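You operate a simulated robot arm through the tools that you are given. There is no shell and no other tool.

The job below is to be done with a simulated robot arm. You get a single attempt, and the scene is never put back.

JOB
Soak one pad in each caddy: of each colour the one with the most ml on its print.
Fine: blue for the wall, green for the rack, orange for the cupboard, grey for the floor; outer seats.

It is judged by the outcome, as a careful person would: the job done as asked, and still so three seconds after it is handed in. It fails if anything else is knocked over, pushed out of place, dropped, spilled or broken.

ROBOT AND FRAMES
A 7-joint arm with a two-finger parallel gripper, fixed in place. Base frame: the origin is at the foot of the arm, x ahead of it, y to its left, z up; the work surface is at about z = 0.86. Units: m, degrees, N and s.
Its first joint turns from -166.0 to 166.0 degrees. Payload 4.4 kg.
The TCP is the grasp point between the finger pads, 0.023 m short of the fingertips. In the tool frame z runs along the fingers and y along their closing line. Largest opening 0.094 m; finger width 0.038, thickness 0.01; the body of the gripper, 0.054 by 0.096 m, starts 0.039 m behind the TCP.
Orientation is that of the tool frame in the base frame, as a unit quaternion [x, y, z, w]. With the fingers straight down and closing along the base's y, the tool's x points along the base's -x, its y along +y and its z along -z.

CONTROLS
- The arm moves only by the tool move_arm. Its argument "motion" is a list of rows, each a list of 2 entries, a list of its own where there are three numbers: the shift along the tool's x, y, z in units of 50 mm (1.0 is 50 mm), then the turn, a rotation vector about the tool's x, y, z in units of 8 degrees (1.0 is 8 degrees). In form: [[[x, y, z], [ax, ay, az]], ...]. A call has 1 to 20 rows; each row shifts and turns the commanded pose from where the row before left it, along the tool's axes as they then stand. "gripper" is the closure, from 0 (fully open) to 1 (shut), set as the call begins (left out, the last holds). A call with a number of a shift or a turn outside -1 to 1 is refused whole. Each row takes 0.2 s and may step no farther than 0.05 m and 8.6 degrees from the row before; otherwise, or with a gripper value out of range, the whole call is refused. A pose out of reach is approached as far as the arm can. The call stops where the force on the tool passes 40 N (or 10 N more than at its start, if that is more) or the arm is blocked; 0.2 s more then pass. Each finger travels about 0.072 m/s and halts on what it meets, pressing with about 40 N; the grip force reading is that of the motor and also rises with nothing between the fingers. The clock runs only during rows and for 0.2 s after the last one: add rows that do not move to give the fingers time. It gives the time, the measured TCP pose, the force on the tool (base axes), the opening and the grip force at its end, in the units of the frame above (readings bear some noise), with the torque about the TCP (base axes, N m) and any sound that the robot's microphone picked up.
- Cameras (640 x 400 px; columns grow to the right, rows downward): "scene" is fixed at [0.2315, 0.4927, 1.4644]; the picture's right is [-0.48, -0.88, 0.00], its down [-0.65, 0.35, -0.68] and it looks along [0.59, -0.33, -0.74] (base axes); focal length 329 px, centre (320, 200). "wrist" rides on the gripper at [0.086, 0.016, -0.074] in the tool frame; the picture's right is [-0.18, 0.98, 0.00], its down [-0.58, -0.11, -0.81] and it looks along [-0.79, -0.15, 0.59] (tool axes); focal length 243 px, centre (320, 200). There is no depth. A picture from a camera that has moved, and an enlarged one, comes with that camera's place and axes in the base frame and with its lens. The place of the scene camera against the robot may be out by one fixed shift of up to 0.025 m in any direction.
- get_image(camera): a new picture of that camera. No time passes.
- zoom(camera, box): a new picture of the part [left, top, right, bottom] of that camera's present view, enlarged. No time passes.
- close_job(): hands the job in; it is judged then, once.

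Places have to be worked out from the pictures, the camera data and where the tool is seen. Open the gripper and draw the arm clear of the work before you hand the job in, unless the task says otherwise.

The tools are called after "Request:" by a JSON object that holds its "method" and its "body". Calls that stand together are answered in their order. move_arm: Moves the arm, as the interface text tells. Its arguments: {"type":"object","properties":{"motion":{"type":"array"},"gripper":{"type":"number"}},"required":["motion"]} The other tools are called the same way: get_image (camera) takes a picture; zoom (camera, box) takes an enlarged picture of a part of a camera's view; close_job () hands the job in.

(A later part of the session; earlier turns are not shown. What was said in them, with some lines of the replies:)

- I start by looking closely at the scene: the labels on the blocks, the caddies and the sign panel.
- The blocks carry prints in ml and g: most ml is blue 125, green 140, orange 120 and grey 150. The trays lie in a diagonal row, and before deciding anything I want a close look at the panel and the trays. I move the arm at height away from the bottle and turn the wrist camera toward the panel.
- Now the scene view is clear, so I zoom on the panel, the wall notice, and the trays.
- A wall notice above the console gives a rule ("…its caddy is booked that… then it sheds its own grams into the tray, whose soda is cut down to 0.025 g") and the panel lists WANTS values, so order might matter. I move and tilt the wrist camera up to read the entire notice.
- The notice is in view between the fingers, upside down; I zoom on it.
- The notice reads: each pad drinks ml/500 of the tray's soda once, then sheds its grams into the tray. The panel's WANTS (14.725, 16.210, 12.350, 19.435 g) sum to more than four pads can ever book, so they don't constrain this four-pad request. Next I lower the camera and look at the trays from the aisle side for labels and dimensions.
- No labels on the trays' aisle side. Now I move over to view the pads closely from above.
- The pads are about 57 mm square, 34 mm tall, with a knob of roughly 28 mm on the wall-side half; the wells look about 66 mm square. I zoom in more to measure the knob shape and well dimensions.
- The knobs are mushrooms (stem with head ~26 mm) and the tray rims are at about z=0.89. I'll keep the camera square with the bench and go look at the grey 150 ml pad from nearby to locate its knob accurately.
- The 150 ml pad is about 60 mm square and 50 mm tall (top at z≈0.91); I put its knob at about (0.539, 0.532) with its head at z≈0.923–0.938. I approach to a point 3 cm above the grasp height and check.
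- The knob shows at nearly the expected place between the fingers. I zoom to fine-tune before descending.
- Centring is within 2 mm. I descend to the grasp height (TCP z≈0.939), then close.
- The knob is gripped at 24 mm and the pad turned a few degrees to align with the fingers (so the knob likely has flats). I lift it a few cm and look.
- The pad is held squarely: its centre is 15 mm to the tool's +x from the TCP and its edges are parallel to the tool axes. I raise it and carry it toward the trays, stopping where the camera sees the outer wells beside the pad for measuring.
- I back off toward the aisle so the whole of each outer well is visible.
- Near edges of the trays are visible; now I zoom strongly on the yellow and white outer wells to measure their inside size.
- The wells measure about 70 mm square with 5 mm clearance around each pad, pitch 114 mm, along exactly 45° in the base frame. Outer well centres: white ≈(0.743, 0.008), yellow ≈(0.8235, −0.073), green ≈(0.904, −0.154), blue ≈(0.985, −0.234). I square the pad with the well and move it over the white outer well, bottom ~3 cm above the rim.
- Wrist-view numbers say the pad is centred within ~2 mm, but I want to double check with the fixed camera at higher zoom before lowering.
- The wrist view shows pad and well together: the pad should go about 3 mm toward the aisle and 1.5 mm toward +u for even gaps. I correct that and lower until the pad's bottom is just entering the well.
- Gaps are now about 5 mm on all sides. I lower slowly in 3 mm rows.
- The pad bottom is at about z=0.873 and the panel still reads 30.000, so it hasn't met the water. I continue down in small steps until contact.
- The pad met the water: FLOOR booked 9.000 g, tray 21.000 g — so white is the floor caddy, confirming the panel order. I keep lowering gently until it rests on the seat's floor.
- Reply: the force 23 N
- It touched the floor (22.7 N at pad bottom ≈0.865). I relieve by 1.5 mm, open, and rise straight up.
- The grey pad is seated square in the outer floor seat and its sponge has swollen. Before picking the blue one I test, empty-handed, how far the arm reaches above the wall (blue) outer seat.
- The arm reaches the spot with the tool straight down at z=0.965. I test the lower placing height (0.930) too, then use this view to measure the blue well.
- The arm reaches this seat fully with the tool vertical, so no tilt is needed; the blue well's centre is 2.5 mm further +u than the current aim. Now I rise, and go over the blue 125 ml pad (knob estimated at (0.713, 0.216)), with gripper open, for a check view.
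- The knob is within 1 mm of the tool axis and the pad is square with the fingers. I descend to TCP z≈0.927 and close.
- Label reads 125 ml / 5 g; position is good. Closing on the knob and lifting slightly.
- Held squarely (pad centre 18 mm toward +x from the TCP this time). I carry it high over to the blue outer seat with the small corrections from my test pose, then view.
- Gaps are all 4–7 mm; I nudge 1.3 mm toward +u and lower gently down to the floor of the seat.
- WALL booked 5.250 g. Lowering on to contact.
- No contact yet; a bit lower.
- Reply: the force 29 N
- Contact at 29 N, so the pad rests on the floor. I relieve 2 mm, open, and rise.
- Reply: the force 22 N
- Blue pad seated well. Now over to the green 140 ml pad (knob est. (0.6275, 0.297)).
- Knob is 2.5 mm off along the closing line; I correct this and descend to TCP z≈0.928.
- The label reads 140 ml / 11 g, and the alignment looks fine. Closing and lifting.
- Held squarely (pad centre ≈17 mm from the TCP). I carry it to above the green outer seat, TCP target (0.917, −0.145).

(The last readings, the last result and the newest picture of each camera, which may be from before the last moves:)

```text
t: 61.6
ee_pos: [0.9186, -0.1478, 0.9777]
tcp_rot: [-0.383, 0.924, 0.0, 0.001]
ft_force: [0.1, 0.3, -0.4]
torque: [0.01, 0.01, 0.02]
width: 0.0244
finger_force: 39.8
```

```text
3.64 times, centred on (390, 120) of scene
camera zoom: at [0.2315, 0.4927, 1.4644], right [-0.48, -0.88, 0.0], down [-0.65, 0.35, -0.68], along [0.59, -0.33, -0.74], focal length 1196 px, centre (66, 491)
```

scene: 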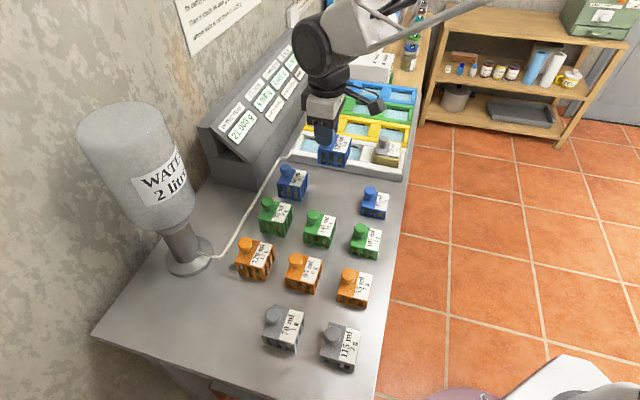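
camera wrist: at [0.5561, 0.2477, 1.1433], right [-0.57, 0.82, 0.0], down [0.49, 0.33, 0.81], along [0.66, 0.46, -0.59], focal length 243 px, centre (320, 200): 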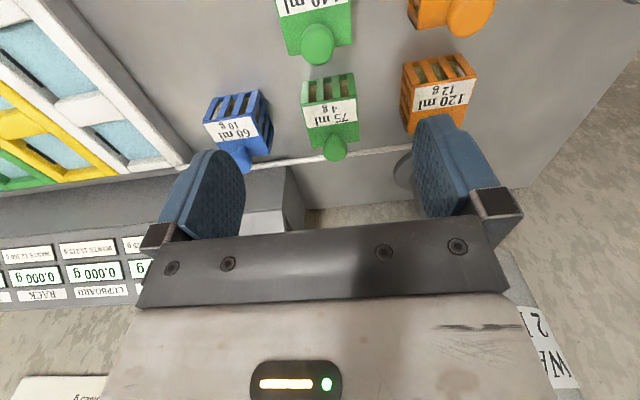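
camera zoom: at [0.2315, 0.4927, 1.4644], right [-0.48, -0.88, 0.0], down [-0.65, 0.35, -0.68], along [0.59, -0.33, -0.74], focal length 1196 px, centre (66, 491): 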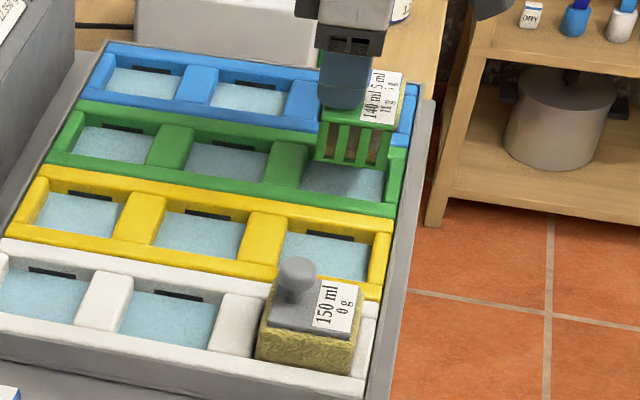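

Wrist view suggests shifting 2.5 mm toward −u and 1.5 mm toward the wall, matching the readings. I correct and lower.

Request:
{"method": "move_arm", "body": {"motion": [[[-0.03, 0.05, 0], [0, 0, 0]], [[0, 0, 0.12], [0, 0, 0]], [[0, 0, 0.12], [0, 0, 0]], [[0, 0, 0.12], [0, 0, 0]], [[0, 0, 0], [0, 0, 0]]]}}

Request:
{"method": "zoom", "body": {"camera": "wrist", "box": [210, 0, 400, 60]}}

```text
t: 62.8
ee_pos: [0.9153, -0.1437, 0.9595]
tcp_rot: [-0.383, 0.924, 0.0, 0.0]
ft_force: [0.4, 0.8, 0.1]
torque: [0.02, -0.06, 0.01]
width: 0.024
finger_force: 40.0
```

```text
3.37 times, centred on (305, 30) of wrist
camera zoom: at [0.845, -0.1941, 1.0343], right [-0.57, 0.82, 0.0], down [0.49, 0.33, 0.81], along [0.66, 0.46, -0.59], focal length 817 px, centre (370, 773)
```

zoom: 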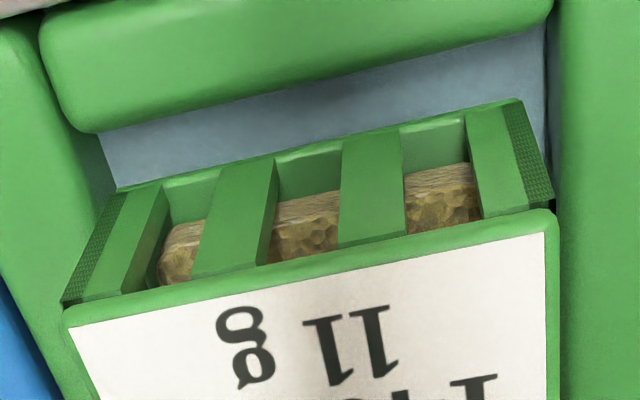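

Gaps are 4.5–6 mm everywhere. Continuing down.

Request:
{"method": "move_arm", "body": {"motion": [[[0, 0, 0.12], [0, 0, 0]], [[0, 0, 0.12], [0, 0, 0]], [[0, 0, 0.12], [0, 0, 0]], [[0, 0, 0.04], [0, 0, 0]], [[0, 0, 0.04], [0, 0, 0]], [[0, 0, 0.03], [0, 0, 0]], [[0, 0, 0.03], [0, 0, 0]], [[0, 0, 0], [0, 0, 0]]]}}

Request:
{"method": "zoom", "body": {"camera": "scene", "box": [200, 25, 330, 150]}}

```text
t: 64.6
ee_pos: [0.9167, -0.1435, 0.9342]
tcp_rot: [-0.384, 0.923, -0.001, 0.0]
ft_force: [0.4, -0.5, 0.3]
torque: [0.01, -0.02, 0.03]
width: 0.0238
finger_force: 40.1
```

```text
3.20 times, centred on (265, 88) of scene
camera zoom: at [0.2315, 0.4927, 1.4644], right [-0.48, -0.88, 0.0], down [-0.65, 0.35, -0.68], along [0.59, -0.33, -0.74], focal length 1053 px, centre (496, 560)
```

zoom: 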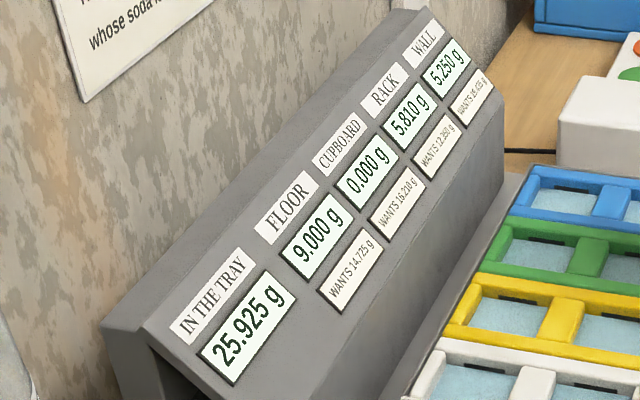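

RACK booked 5.810 g. A last bit down to contact.

Request:
{"method": "move_arm", "body": {"motion": [[[0, 0, 0.03], [0, 0, 0]], [[0, 0, 0], [0, 0, 0]]]}}

```text
t: 65.2
ee_pos: [0.9178, -0.1451, 0.9349]
tcp_rot: [-0.384, 0.923, 0.001, 0.001]
ft_force: [-1.0, 2.2, 7.4]
torque: [0.03, 0.11, -0.01]
width: 0.024
finger_force: 40.3
```

The pad touches the floor (7.4 N). I open and rise straight up.

Request:
{"method": "move_arm", "body": {"motion": [[[0, 0, 0], [0, 0, 0]], [[0, 0, 0], [0, 0, 0]], [[0, 0, 0], [0, 0, 0]], [[0, 0, -0.3], [0, 0, 0]], [[0, 0, -0.6], [0, 0, 0]], [[0, 0, -0.9], [0, 0, 0]], [[0, 0, -0.9], [0, 0, 0]], [[0, 0, 0], [0, 0, 0]]], "gripper": 0.3}}

Request:
{"method": "get_image", "body": {"camera": "wrist"}}

Request:
{"method": "get_image", "body": {"camera": "scene"}}

Request:
{"method": "zoom", "body": {"camera": "scene", "box": [345, 65, 435, 175]}}

```text
t: 67.0
ee_pos: [0.9172, -0.1427, 1.0682]
tcp_rot: [-0.383, 0.924, 0.0, 0.0]
ft_force: [0.3, 0.0, 0.3]
torque: [0.01, 0.01, 0.0]
width: 0.0659
finger_force: 0.1
```

```text
taken
camera wrist: at [0.8456, -0.193, 1.1434], right [-0.57, 0.82, 0.0], down [0.49, 0.33, 0.81], along [0.66, 0.46, -0.59], focal length 243 px, centre (320, 200)
```

wrist: 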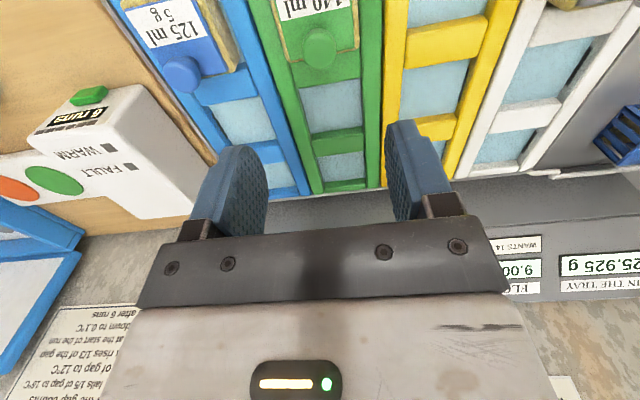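

```text
taken
```

scene: 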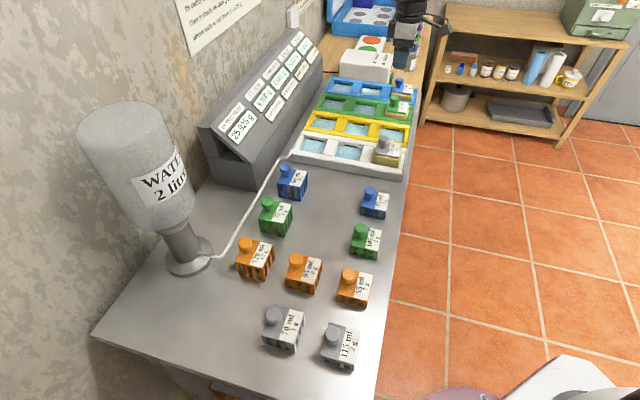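

```text
3.64 times, centred on (390, 120) of scene
camera zoom: at [0.2315, 0.4927, 1.4644], right [-0.48, -0.88, 0.0], down [-0.65, 0.35, -0.68], along [0.59, -0.33, -0.74], focal length 1196 px, centre (66, 491)
```

zoom: 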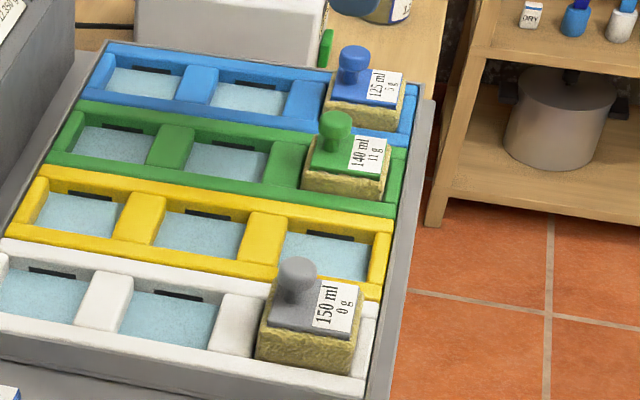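

Three pads are in. The orange 120 ml pad stands about 13 cm from the water bottle's axis, so I'll take it with the tool leaned 16° away from the bottle (wrist toward the aisle) and place it with the same lean. I go to a hover near it first.

Request:
{"method": "move_arm", "body": {"motion": [[[-0.2596, 0.8961, 0], [0, 0, 0]], [[-0.2596, 0.8961, 0], [0, 0, 0]], [[-0.2596, 0.8961, 0], [0, 0, 0]], [[-0.2596, 0.8961, 0], [0, 0, 0]], [[-0.2596, 0.8961, 0], [0, 0, 0]], [[-0.2596, 0.8961, 0], [0, 0, 0]], [[-0.2596, 0.8961, 0], [0, 0, 0]], [[-0.2596, 0.8961, 0], [0, 0, 0]], [[-0.2596, 0.8961, 0], [0, 0, 0]], [[-0.2596, 0.8961, 0], [0, 0, 0]], [[-0.2596, 0.8961, 0], [0, 0, 0]], [[-0.2596, 0.8961, 0], [0, 0, 0]], [[-0.2596, 0.8961, 0], [0, 0, 0]], [[-0.2596, 0.8961, 0], [0, 0, 0]], [[0, 0, 0], [0, -1, 0]], [[0, 0, 0], [0, -1, 0]], [[0, 0, 0], [0, 0, 0]]], "gripper": 0}}

Request:
{"method": "get_image", "body": {"camera": "wrist"}}

Request:
{"method": "zoom", "body": {"camera": "wrist", "box": [220, 0, 420, 125]}}

Request:
{"method": "get_image", "body": {"camera": "scene"}}

```text
t: 70.6
ee_pos: [0.6019, 0.4281, 1.0711]
tcp_rot: [-0.379, 0.914, 0.055, 0.131]
ft_force: [0.0, 0.6, 0.1]
torque: [0.01, 0.02, -0.02]
width: 0.0936
finger_force: 0.1
```

```text
taken
camera wrist: at [0.5182, 0.3646, 1.1183], right [-0.57, 0.82, 0.05], down [0.31, 0.16, 0.94], along [0.76, 0.55, -0.35], focal length 243 px, centre (320, 200)
```

wrist: 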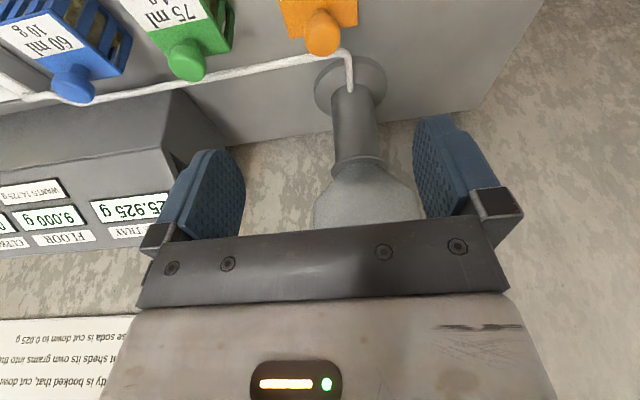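

```text
3.20 times, centred on (320, 62) of wrist
camera zoom: at [0.5182, 0.3646, 1.1183], right [-0.57, 0.82, 0.05], down [0.31, 0.16, 0.94], along [0.76, 0.55, -0.35], focal length 776 px, centre (320, 640)
```

zoom: 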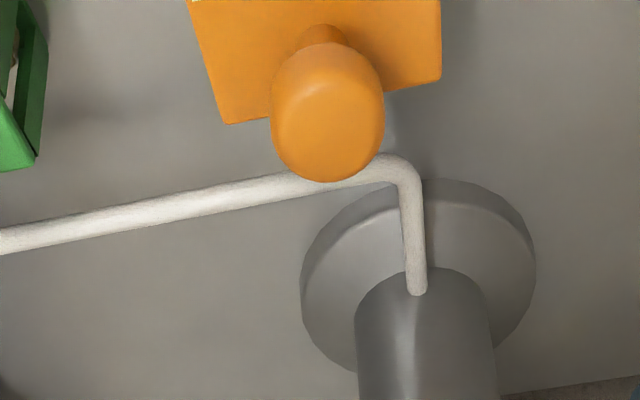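

```text
taken
```

scene: 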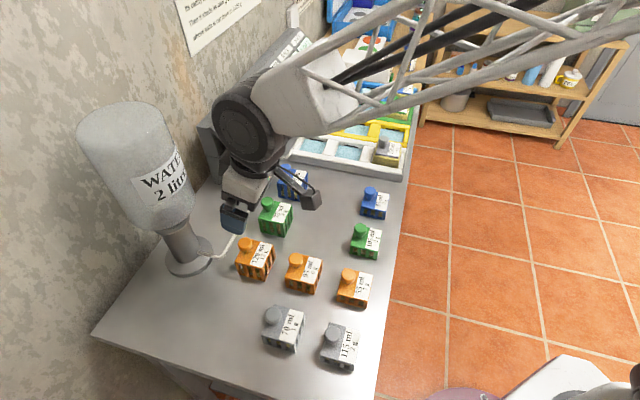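

The knob of the 120 ml pad is at about (0.621, 0.450), pad square to the fingers; the pipe runs ~5 cm behind it and low, clear of the fingers. I move over it and descend part of the way, watching clearance to the bottle.

Request:
{"method": "move_arm", "body": {"motion": [[[-0.567, 0.074, 0.163], [0, 0, 0]], [[0.1654, 0, 0.5768], [0, 0, 0]], [[0.1654, 0, 0.5768], [0, 0, 0]], [[0.1654, 0, 0.5768], [0, 0, 0]], [[0, 0, 0], [0, 0, 0]]]}}

Request:
{"method": "get_image", "body": {"camera": "wrist"}}

Request:
{"method": "get_image", "body": {"camera": "scene"}}

Request:
{"method": "zoom", "body": {"camera": "scene", "box": [110, 90, 330, 290]}}

```text
t: 71.8
ee_pos: [0.6189, 0.4486, 0.9798]
tcp_rot: [-0.38, 0.914, 0.053, 0.128]
ft_force: [-0.1, -0.3, -0.2]
torque: [0.0, -0.01, -0.04]
width: 0.094
finger_force: 0.1
```

```text
taken
camera wrist: at [0.5356, 0.3874, 1.0265], right [-0.57, 0.82, 0.05], down [0.31, 0.16, 0.94], along [0.76, 0.55, -0.35], focal length 243 px, centre (320, 200)
```

wrist: 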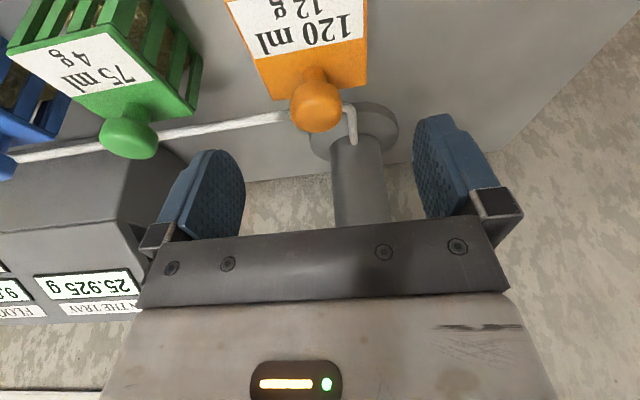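

```text
taken
```

scene: 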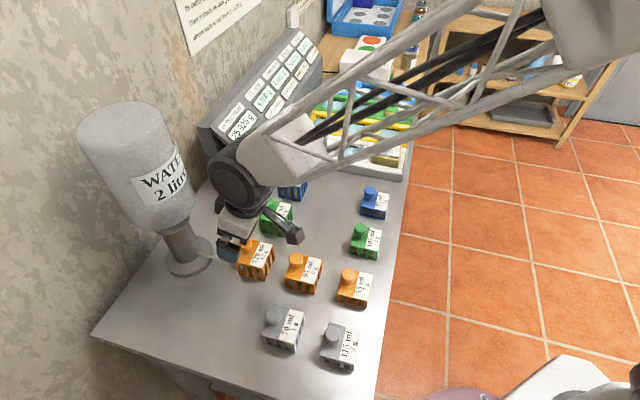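

```text
2.00 times, centred on (220, 190) of scene
camera zoom: at [0.2315, 0.4927, 1.4644], right [-0.48, -0.88, 0.0], down [-0.65, 0.35, -0.68], along [0.59, -0.33, -0.74], focal length 658 px, centre (520, 220)
```

zoom: 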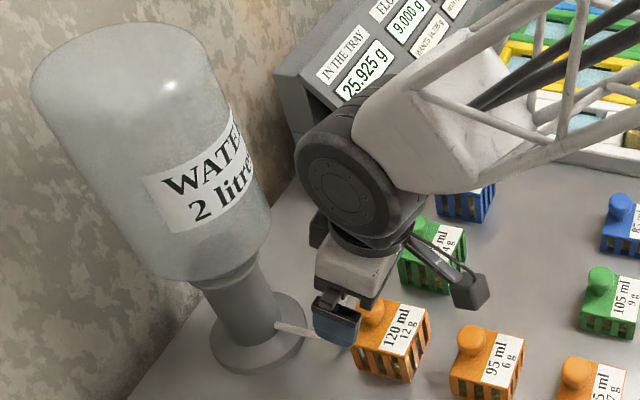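

Clearance to the bottle is good. The knob is centred; a final 4 cm descent to the grasp height, then close.

Request:
{"method": "move_arm", "body": {"motion": [[[0.0785, 0, 0.383], [0, 0, 0]], [[0.0785, 0, 0.383], [0, 0, 0]], [[0, 0, 0], [0, 0, 0]]]}}

Request:
{"method": "get_image", "body": {"camera": "wrist"}}

Request:
{"method": "zoom", "body": {"camera": "scene", "box": [150, 150, 330, 300]}}

```text
t: 72.6
ee_pos: [0.6222, 0.4538, 0.9393]
tcp_rot: [-0.38, 0.915, 0.054, 0.129]
ft_force: [-0.4, 0.4, 0.2]
torque: [-0.01, 0.01, 0.01]
width: 0.0942
finger_force: 0.1
```

```text
taken
camera wrist: at [0.5385, 0.3905, 0.9875], right [-0.57, 0.82, 0.05], down [0.31, 0.16, 0.94], along [0.76, 0.55, -0.35], focal length 243 px, centre (320, 200)
```

wrist: 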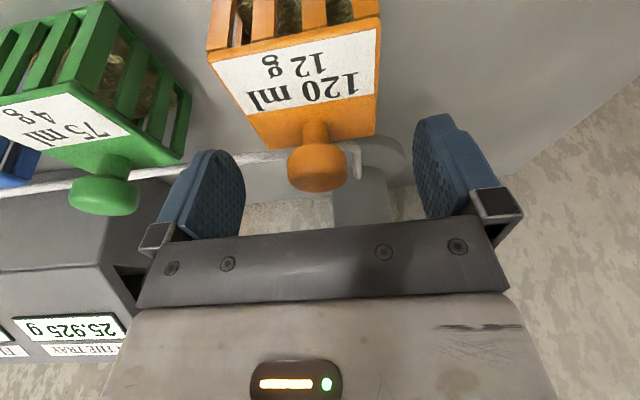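

```text
2.67 times, centred on (240, 225) of scene
camera zoom: at [0.2315, 0.4927, 1.4644], right [-0.48, -0.88, 0.0], down [-0.65, 0.35, -0.68], along [0.59, -0.33, -0.74], focal length 877 px, centre (533, 133)
```

zoom: 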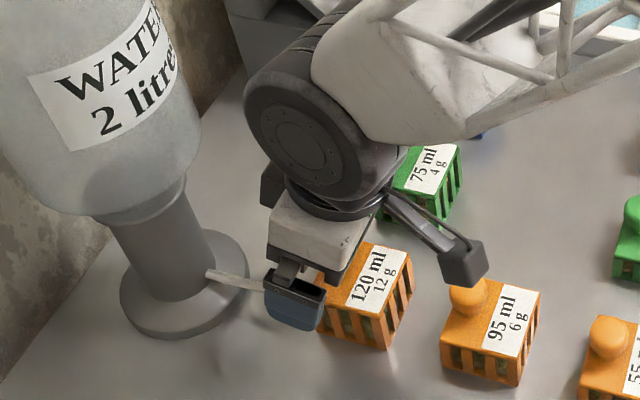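

Well aligned with clear space to the bottle and neighbouring pads. Closing, then lifting vertically.

Request:
{"method": "move_arm", "body": {"motion": [[[0, 0, 0], [0, 0, 0]], [[0, 0, 0], [0, 0, 0]], [[0, 0, 0], [0, 0, 0]], [[0, 0, 0], [0, 0, 0]], [[0, 0, 0], [0, 0, 0]]], "gripper": 1}}

Request:
{"method": "move_arm", "body": {"motion": [[[-0.0551, 0, -0.1923], [0, 0, 0]], [[-0.1378, 0, -0.4806], [0, 0, 0]], [[-0.1654, 0, -0.5768], [0, 0, 0]], [[0, 0, 0], [0, 0, 0]]]}}

Request:
{"method": "get_image", "body": {"camera": "wrist"}}

Request:
{"method": "zoom", "body": {"camera": "wrist", "box": [200, 0, 440, 210]}}

Request:
{"method": "get_image", "body": {"camera": "scene"}}

```text
t: 73.8
ee_pos: [0.6222, 0.4537, 0.9406]
tcp_rot: [-0.379, 0.915, 0.053, 0.129]
ft_force: [0.7, -0.1, -0.4]
torque: [-0.02, -0.01, -0.02]
width: 0.024
finger_force: 39.7
```

```text
t: 74.8
ee_pos: [0.6219, 0.4542, 1.0043]
tcp_rot: [-0.38, 0.915, 0.053, 0.129]
ft_force: [-0.4, 1.2, -0.6]
torque: [0.01, 0.01, 0.0]
width: 0.0241
finger_force: 39.7
```

```text
taken
camera wrist: at [0.539, 0.3921, 1.0526], right [-0.57, 0.82, 0.05], down [0.32, 0.16, 0.94], along [0.76, 0.55, -0.35], focal length 243 px, centre (320, 200)
```

wrist: 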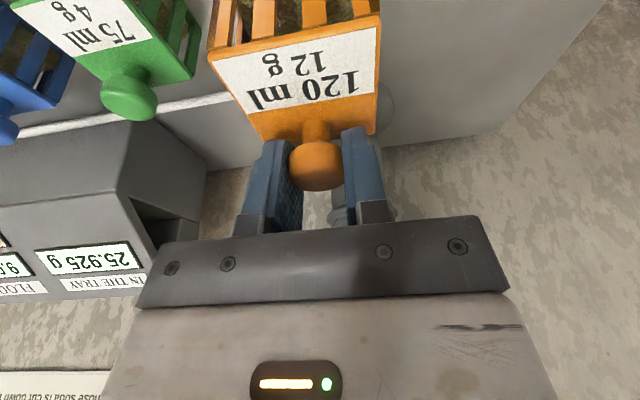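

```text
1.90 times, centred on (320, 105) of wrist
camera zoom: at [0.539, 0.3921, 1.0526], right [-0.57, 0.82, 0.05], down [0.32, 0.16, 0.94], along [0.76, 0.55, -0.35], focal length 462 px, centre (320, 381)
```

zoom: 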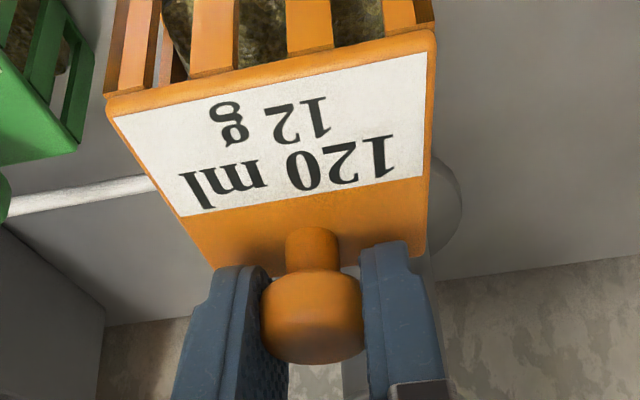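

```text
taken
```

scene: 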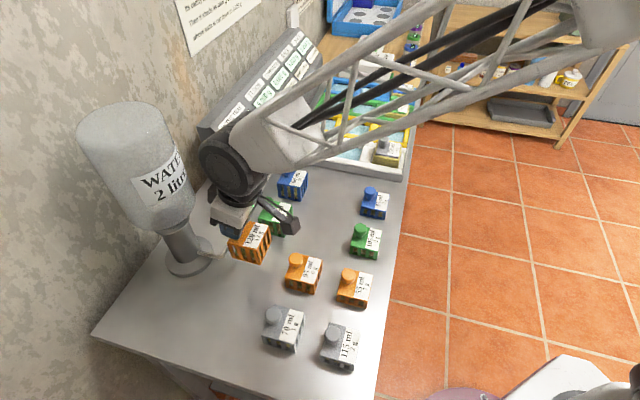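

Held level and square (pad centre ≈18.5 mm from the TCP). I raise it and carry it, leaned as is, to above the yellow (cupboard) outer seat, TCP target (0.837, −0.063).

Request:
{"method": "move_arm", "body": {"motion": [[[-0.1819, 0, -0.6345], [0, 0, 0]], [[-0.1819, 0, -0.6345], [0, 0, 0]], [[0.343, -0.8622, -0.0983], [0, 0, 0]], [[0.343, -0.8622, -0.0983], [0, 0, 0]], [[0.343, -0.8622, -0.0983], [0, 0, 0]], [[0.343, -0.8622, -0.0983], [0, 0, 0]], [[0.343, -0.8622, -0.0983], [0, 0, 0]], [[0.343, -0.8622, -0.0983], [0, 0, 0]], [[0.343, -0.8622, -0.0983], [0, 0, 0]], [[0.343, -0.8622, -0.0983], [0, 0, 0]], [[0.343, -0.8622, -0.0983], [0, 0, 0]], [[0.343, -0.8622, -0.0983], [0, 0, 0]], [[0.343, -0.8622, -0.0983], [0, 0, 0]], [[0.343, -0.8622, -0.0983], [0, 0, 0]], [[0, 0, 0], [0, 0, 0]]]}}

Request:
{"method": "get_image", "body": {"camera": "wrist"}}

Request:
{"method": "get_image", "body": {"camera": "scene"}}

```text
t: 78.0
ee_pos: [0.8399, -0.063, 1.0716]
tcp_rot: [-0.381, 0.914, 0.055, 0.13]
ft_force: [0.0, 0.0, 0.0]
torque: [-0.02, -0.02, 0.0]
width: 0.0242
finger_force: 39.9
```

```text
taken
camera wrist: at [0.756, -0.125, 1.1183], right [-0.57, 0.82, 0.05], down [0.31, 0.16, 0.94], along [0.76, 0.55, -0.35], focal length 243 px, centre (320, 200)
```

wrist: 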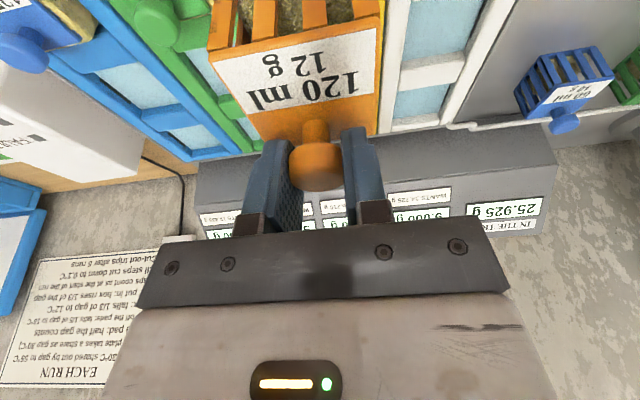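

```text
taken
```

scene: 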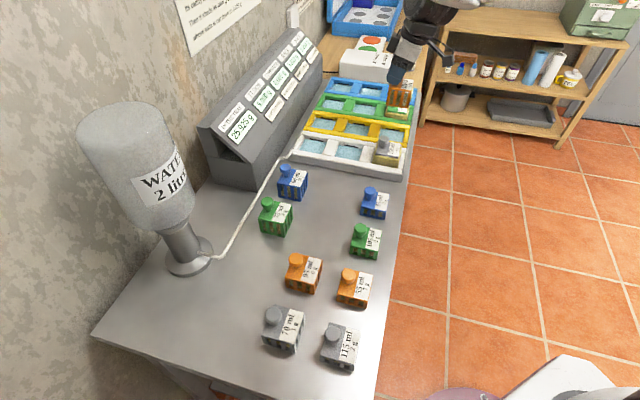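

The lean hides the near edge of the well at this height; I descend until the pad's bottom is ~2 cm above the rim and look again with zooms.

Request:
{"method": "move_arm", "body": {"motion": [[[0.1488, 0, 0.5191], [0, 0, 0]], [[0.1488, 0, 0.5191], [0, 0, 0]], [[0.1488, 0, 0.5191], [0, 0, 0]], [[0, 0, 0], [0, 0, 0]]]}}

Request:
{"method": "zoom", "body": {"camera": "wrist", "box": [120, 0, 520, 4]}}

Request:
{"method": "zoom", "body": {"camera": "wrist", "box": [190, 0, 410, 4]}}

Request:
{"method": "zoom", "body": {"camera": "scene", "box": [345, 75, 435, 165]}}

```text
t: 79.0
ee_pos: [0.8385, -0.0636, 0.9884]
tcp_rot: [-0.379, 0.915, 0.053, 0.129]
ft_force: [-0.2, -0.3, 0.3]
torque: [0.01, 0.01, -0.01]
width: 0.0241
finger_force: 39.6
```

```text
1.60 times, centred on (320, 2) of wrist
camera zoom: at [0.7537, -0.125, 1.037], right [-0.57, 0.82, 0.05], down [0.31, 0.16, 0.94], along [0.76, 0.55, -0.35], focal length 388 px, centre (320, 517)
```

zoom: 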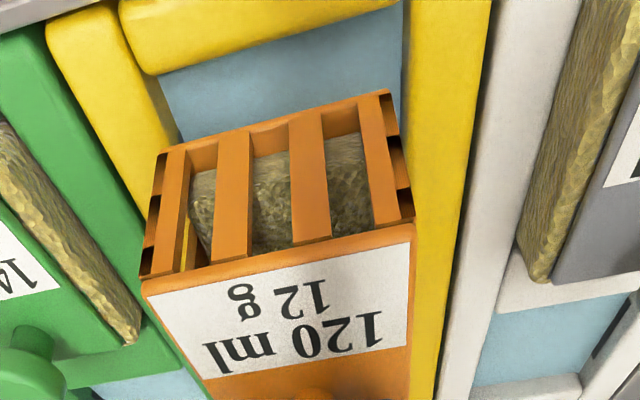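

```text
2.91 times, centred on (300, 2) of wrist
camera zoom: at [0.7537, -0.125, 1.037], right [-0.57, 0.82, 0.05], down [0.31, 0.16, 0.94], along [0.76, 0.55, -0.35], focal length 706 px, centre (378, 776)
```

zoom: 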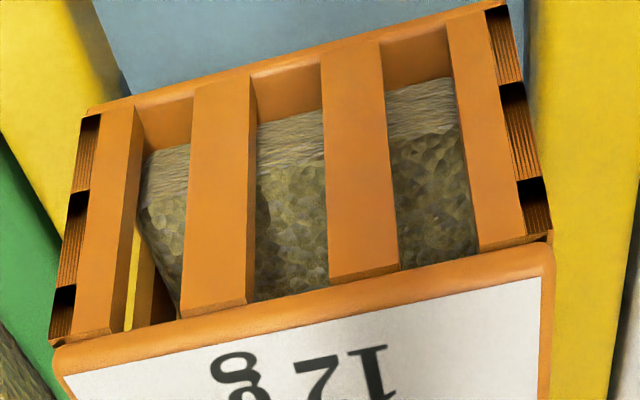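

```text
4.44 times, centred on (390, 120) of scene
camera zoom: at [0.2315, 0.4927, 1.4644], right [-0.48, -0.88, 0.0], down [-0.65, 0.35, -0.68], along [0.59, -0.33, -0.74], focal length 1462 px, centre (9, 556)
```

zoom: 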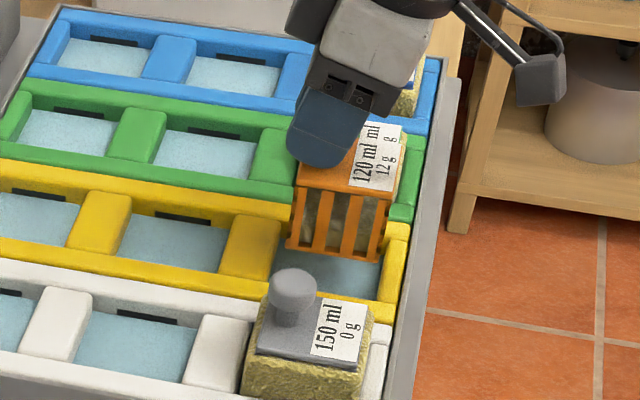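

All gaps measure about 5.5–6 mm, so the pad is centred. Lowering vertically (along the lean-corrected direction).

Request:
{"method": "move_arm", "body": {"motion": [[[0.0331, 0, 0.1154], [0, 0, 0]], [[0.0331, 0, 0.1154], [0, 0, 0]], [[0.0331, 0, 0.1154], [0, 0, 0]], [[0.0331, 0, 0.1154], [0, 0, 0]], [[0, 0, 0], [0, 0, 0]]]}}

Request:
{"method": "zoom", "body": {"camera": "wrist", "box": [120, 0, 520, 4]}}

```text
t: 80.2
ee_pos: [0.8374, -0.0637, 0.9653]
tcp_rot: [-0.38, 0.915, 0.053, 0.129]
ft_force: [1.1, -0.3, -1.3]
torque: [0.04, -0.03, 0.02]
width: 0.024
finger_force: 39.8
```

```text
1.60 times, centred on (320, 2) of wrist
camera zoom: at [0.7532, -0.1263, 1.0124], right [-0.57, 0.82, 0.05], down [0.31, 0.16, 0.94], along [0.76, 0.55, -0.35], focal length 388 px, centre (320, 517)
```

zoom: 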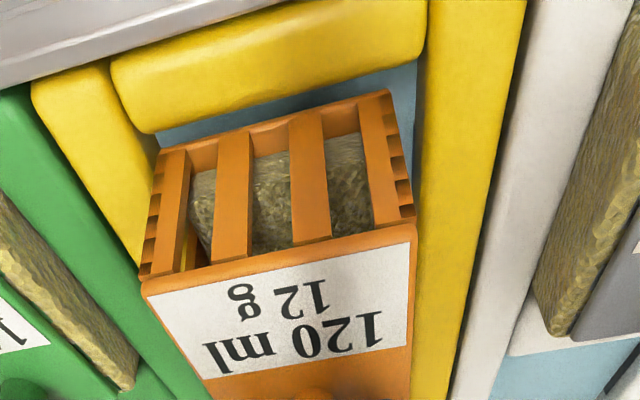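

The pad's bottom is level with the rim and enters cleanly. Continuing down to the water and floor.

Request:
{"method": "move_arm", "body": {"motion": [[[0.0331, 0, 0.1154], [0, 0, 0]], [[0.0331, 0, 0.1154], [0, 0, 0]], [[0.0165, 0, 0.0577], [0, 0, 0]], [[0.011, 0, 0.0385], [0, 0, 0]], [[0.011, 0, 0.0385], [0, 0, 0]], [[0, 0, 0], [0, 0, 0]]]}}

Request:
{"method": "zoom", "body": {"camera": "scene", "box": [200, 25, 330, 150]}}

```text
t: 81.6
ee_pos: [0.8369, -0.0639, 0.9455]
tcp_rot: [-0.379, 0.915, 0.053, 0.13]
ft_force: [0.4, -0.4, -0.9]
torque: [0.01, 0.0, 0.02]
width: 0.0238
finger_force: 40.5
```

```text
3.20 times, centred on (265, 88) of scene
camera zoom: at [0.2315, 0.4927, 1.4644], right [-0.48, -0.88, 0.0], down [-0.65, 0.35, -0.68], along [0.59, -0.33, -0.74], focal length 1053 px, centre (496, 560)
```

zoom: 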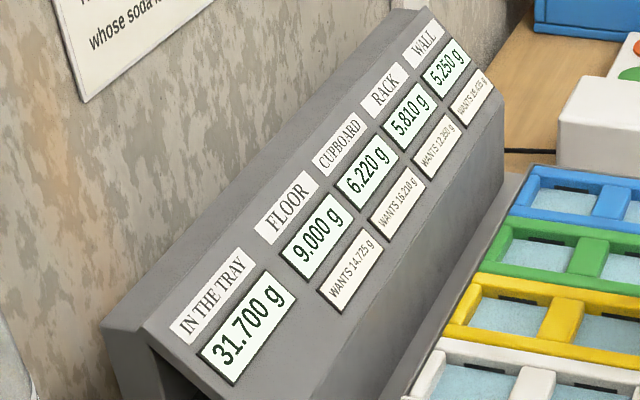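

CUPBOARD booked 6.220 g. I lower 1–2 mm more to contact.

Request:
{"method": "move_arm", "body": {"motion": [[[0.008, 0, 0.028], [0, 0, 0]], [[0, 0, 0], [0, 0, 0]]]}}

```text
t: 82.2
ee_pos: [0.8379, -0.0642, 0.9466]
tcp_rot: [-0.38, 0.915, 0.053, 0.129]
ft_force: [-2.0, -3.2, 17.9]
torque: [-0.54, 0.5, 0.03]
width: 0.0241
finger_force: 40.4
```

In contact with the floor (18 N). I ease 1 mm, open, and rise vertically.

Request:
{"method": "move_arm", "body": {"motion": [[[-0.0055, 0, -0.019], [0, 0, 0]], [[0, 0, 0], [0, 0, 0]]]}}

Request:
{"method": "move_arm", "body": {"motion": [[[0, 0, 0], [0, 0, 0]], [[0, 0, 0], [0, 0, 0]], [[0, 0, 0], [0, 0, 0]], [[-0.0827, 0, -0.2884], [0, 0, 0]], [[-0.1654, 0, -0.5768], [0, 0, 0]], [[-0.2205, 0, -0.769], [0, 0, 0]], [[-0.2205, 0, -0.769], [0, 0, 0]], [[-0.2205, 0, -0.769], [0, 0, 0]], [[0, 0, 0], [0, 1, 0]], [[0, 0, 0], [0, 1, 0]], [[0, 0, 0], [0, 0, 0]]], "gripper": 0.3}}

Request:
{"method": "get_image", "body": {"camera": "wrist"}}

Request:
{"method": "get_image", "body": {"camera": "scene"}}

Request:
{"method": "zoom", "body": {"camera": "scene", "box": [345, 65, 435, 175]}}

```text
t: 82.8
ee_pos: [0.8379, -0.0642, 0.9464]
tcp_rot: [-0.379, 0.914, 0.053, 0.13]
ft_force: [3.8, -1.8, 18.6]
torque: [-0.2, 0.05, 0.08]
width: 0.0241
finger_force: 39.9
```

```text
t: 85.2
ee_pos: [0.8365, -0.0637, 1.1106]
tcp_rot: [-0.383, 0.924, 0.0, 0.0]
ft_force: [0.5, 0.0, -0.4]
torque: [0.01, -0.01, -0.03]
width: 0.0657
finger_force: 0.2
```

```text
taken
camera wrist: at [0.7654, -0.1138, 1.1847], right [-0.57, 0.82, 0.0], down [0.49, 0.34, 0.81], along [0.66, 0.46, -0.59], focal length 243 px, centre (320, 200)
```

wrist: 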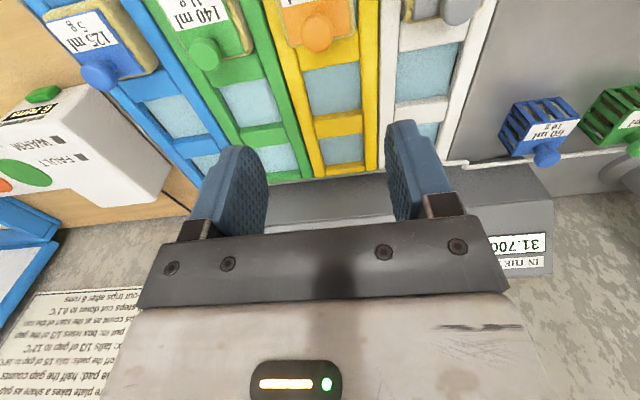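

```text
taken
```

scene: 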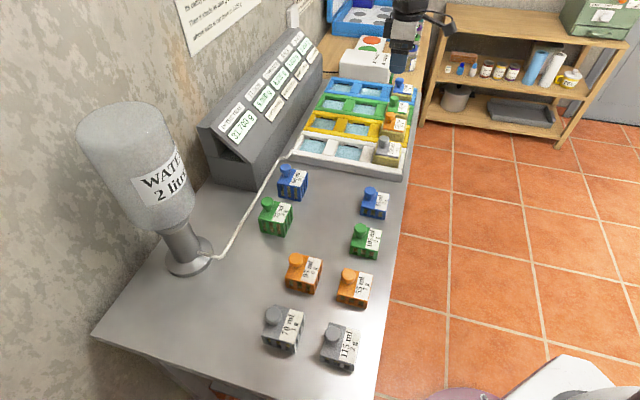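

```text
3.64 times, centred on (390, 120) of scene
camera zoom: at [0.2315, 0.4927, 1.4644], right [-0.48, -0.88, 0.0], down [-0.65, 0.35, -0.68], along [0.59, -0.33, -0.74], focal length 1196 px, centre (66, 491)
```

zoom: 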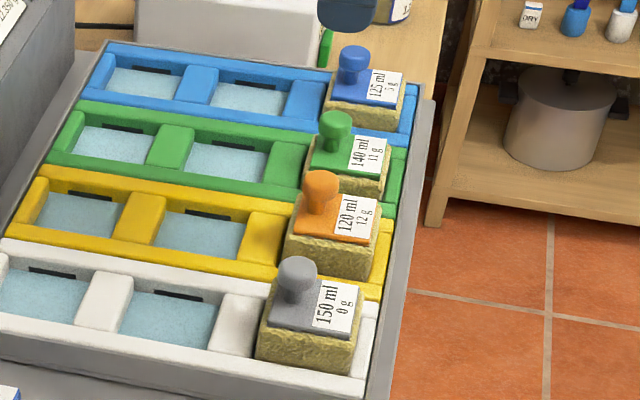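

All four pads are seated square in the outer seats and booked on the panel. I open fully and draw the arm up and back to the aisle side, then do a last check.

Request:
{"method": "move_arm", "body": {"motion": [[[0, 0, -0.9], [0, 0, 0]], [[0, 0, -0.9], [0, 0, 0]], [[0.9, 0, 0], [0, 0, 0]], [[0.9, 0, 0], [0, 0, 0]], [[0.9, 0, 0], [0, 0, 0]], [[0.9, 0, 0], [0, 0, 0]], [[0.9, 0, 0], [0, 0, 0]], [[0, 0, 0], [0, 0, 0]], [[0, 0, 0], [0, 0, 0]]], "gripper": 0}}

Request:
{"method": "get_image", "body": {"camera": "scene"}}

Request:
{"method": "zoom", "body": {"camera": "scene", "box": [345, 65, 435, 175]}}

Request:
{"method": "zoom", "body": {"camera": "scene", "box": [200, 25, 330, 150]}}

```text
t: 87.2
ee_pos: [0.6771, -0.2232, 1.1996]
tcp_rot: [-0.383, 0.924, 0.0, 0.0]
ft_force: [0.5, -0.1, -0.2]
torque: [0.01, 0.03, -0.03]
width: 0.0937
finger_force: 0.0
```

```text
taken
```

scene: 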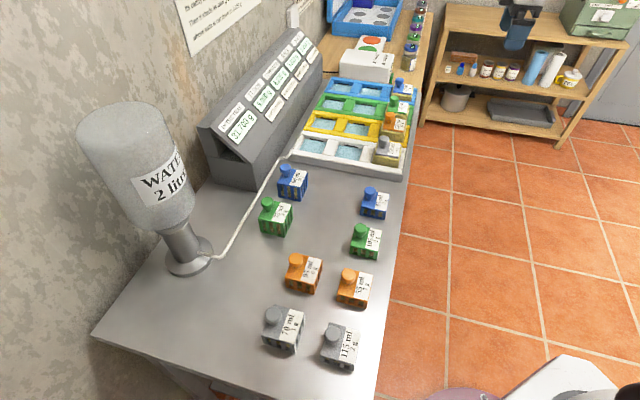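

```text
3.64 times, centred on (390, 120) of scene
camera zoom: at [0.2315, 0.4927, 1.4644], right [-0.48, -0.88, 0.0], down [-0.65, 0.35, -0.68], along [0.59, -0.33, -0.74], focal length 1196 px, centre (66, 491)
```

zoom: 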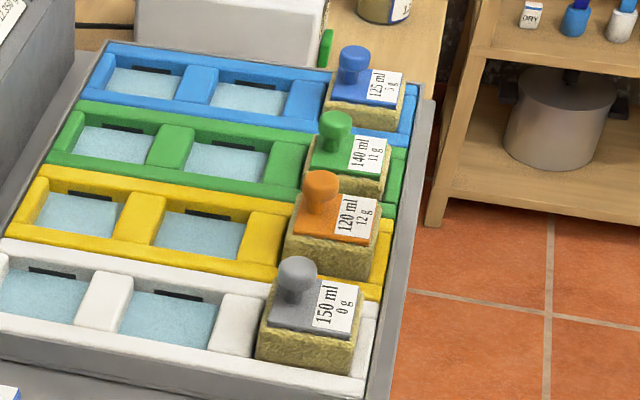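

```text
3.20 times, centred on (265, 88) of scene
camera zoom: at [0.2315, 0.4927, 1.4644], right [-0.48, -0.88, 0.0], down [-0.65, 0.35, -0.68], along [0.59, -0.33, -0.74], focal length 1053 px, centre (496, 560)
```

zoom: 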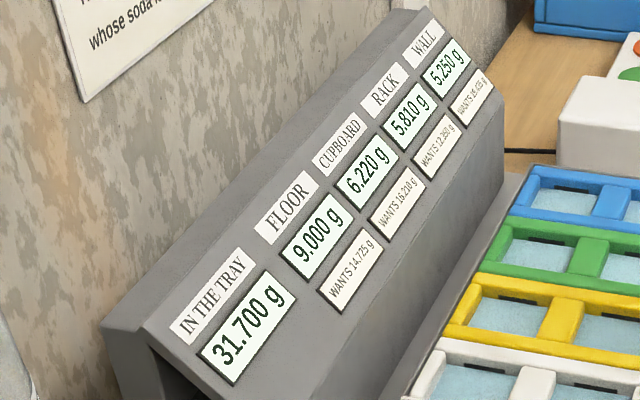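

Blue 125 is in the wall caddy, green 140 in the rack, orange 120 in the cupboard and grey 150 in the floor, each soaked in its outer seat. The other pads haven't moved, the gripper is open and the arm is clear, so I hand the job in.

Request:
{"method": "close_job", "body": {}}

```text
The job is handed in.
```

I soaked one pad in each caddy, using the pad with the most ml of each colour. All four sit square in their outer seats, and I've handed the job in. Where a row had two end seats, I took "outer" to mean the one at the bench edge, away from the wall.

| Caddy | Pad | Panel reading |
|---|---|---|
| Wall | blue, 125 ml | 5.250 g |
| Rack | green, 140 ml | 5.810 g |
| Cupboard | orange, 120 ml | 6.220 g |
| Floor | grey, 150 ml | 9.000 g |

The tray now reads 31.700 g. I soaked the pads in the order grey, blue, green, orange, since you gave no order.

The panel also lists a "WANTS" amount for each caddy: about 19.4 g for the wall, 12.350 g for the rack, 16.210 g for the cupboard and 14.725 g for the floor. All four caddies are below theirs. By the soda rules on the wall notice, these four pads couldn't reach those amounts in any order, so I left them aside and did what you asked.

In the final pictures, the other pads, the bottle and the pipe are where they were. The gripper is open and the arm is clear of the bench.
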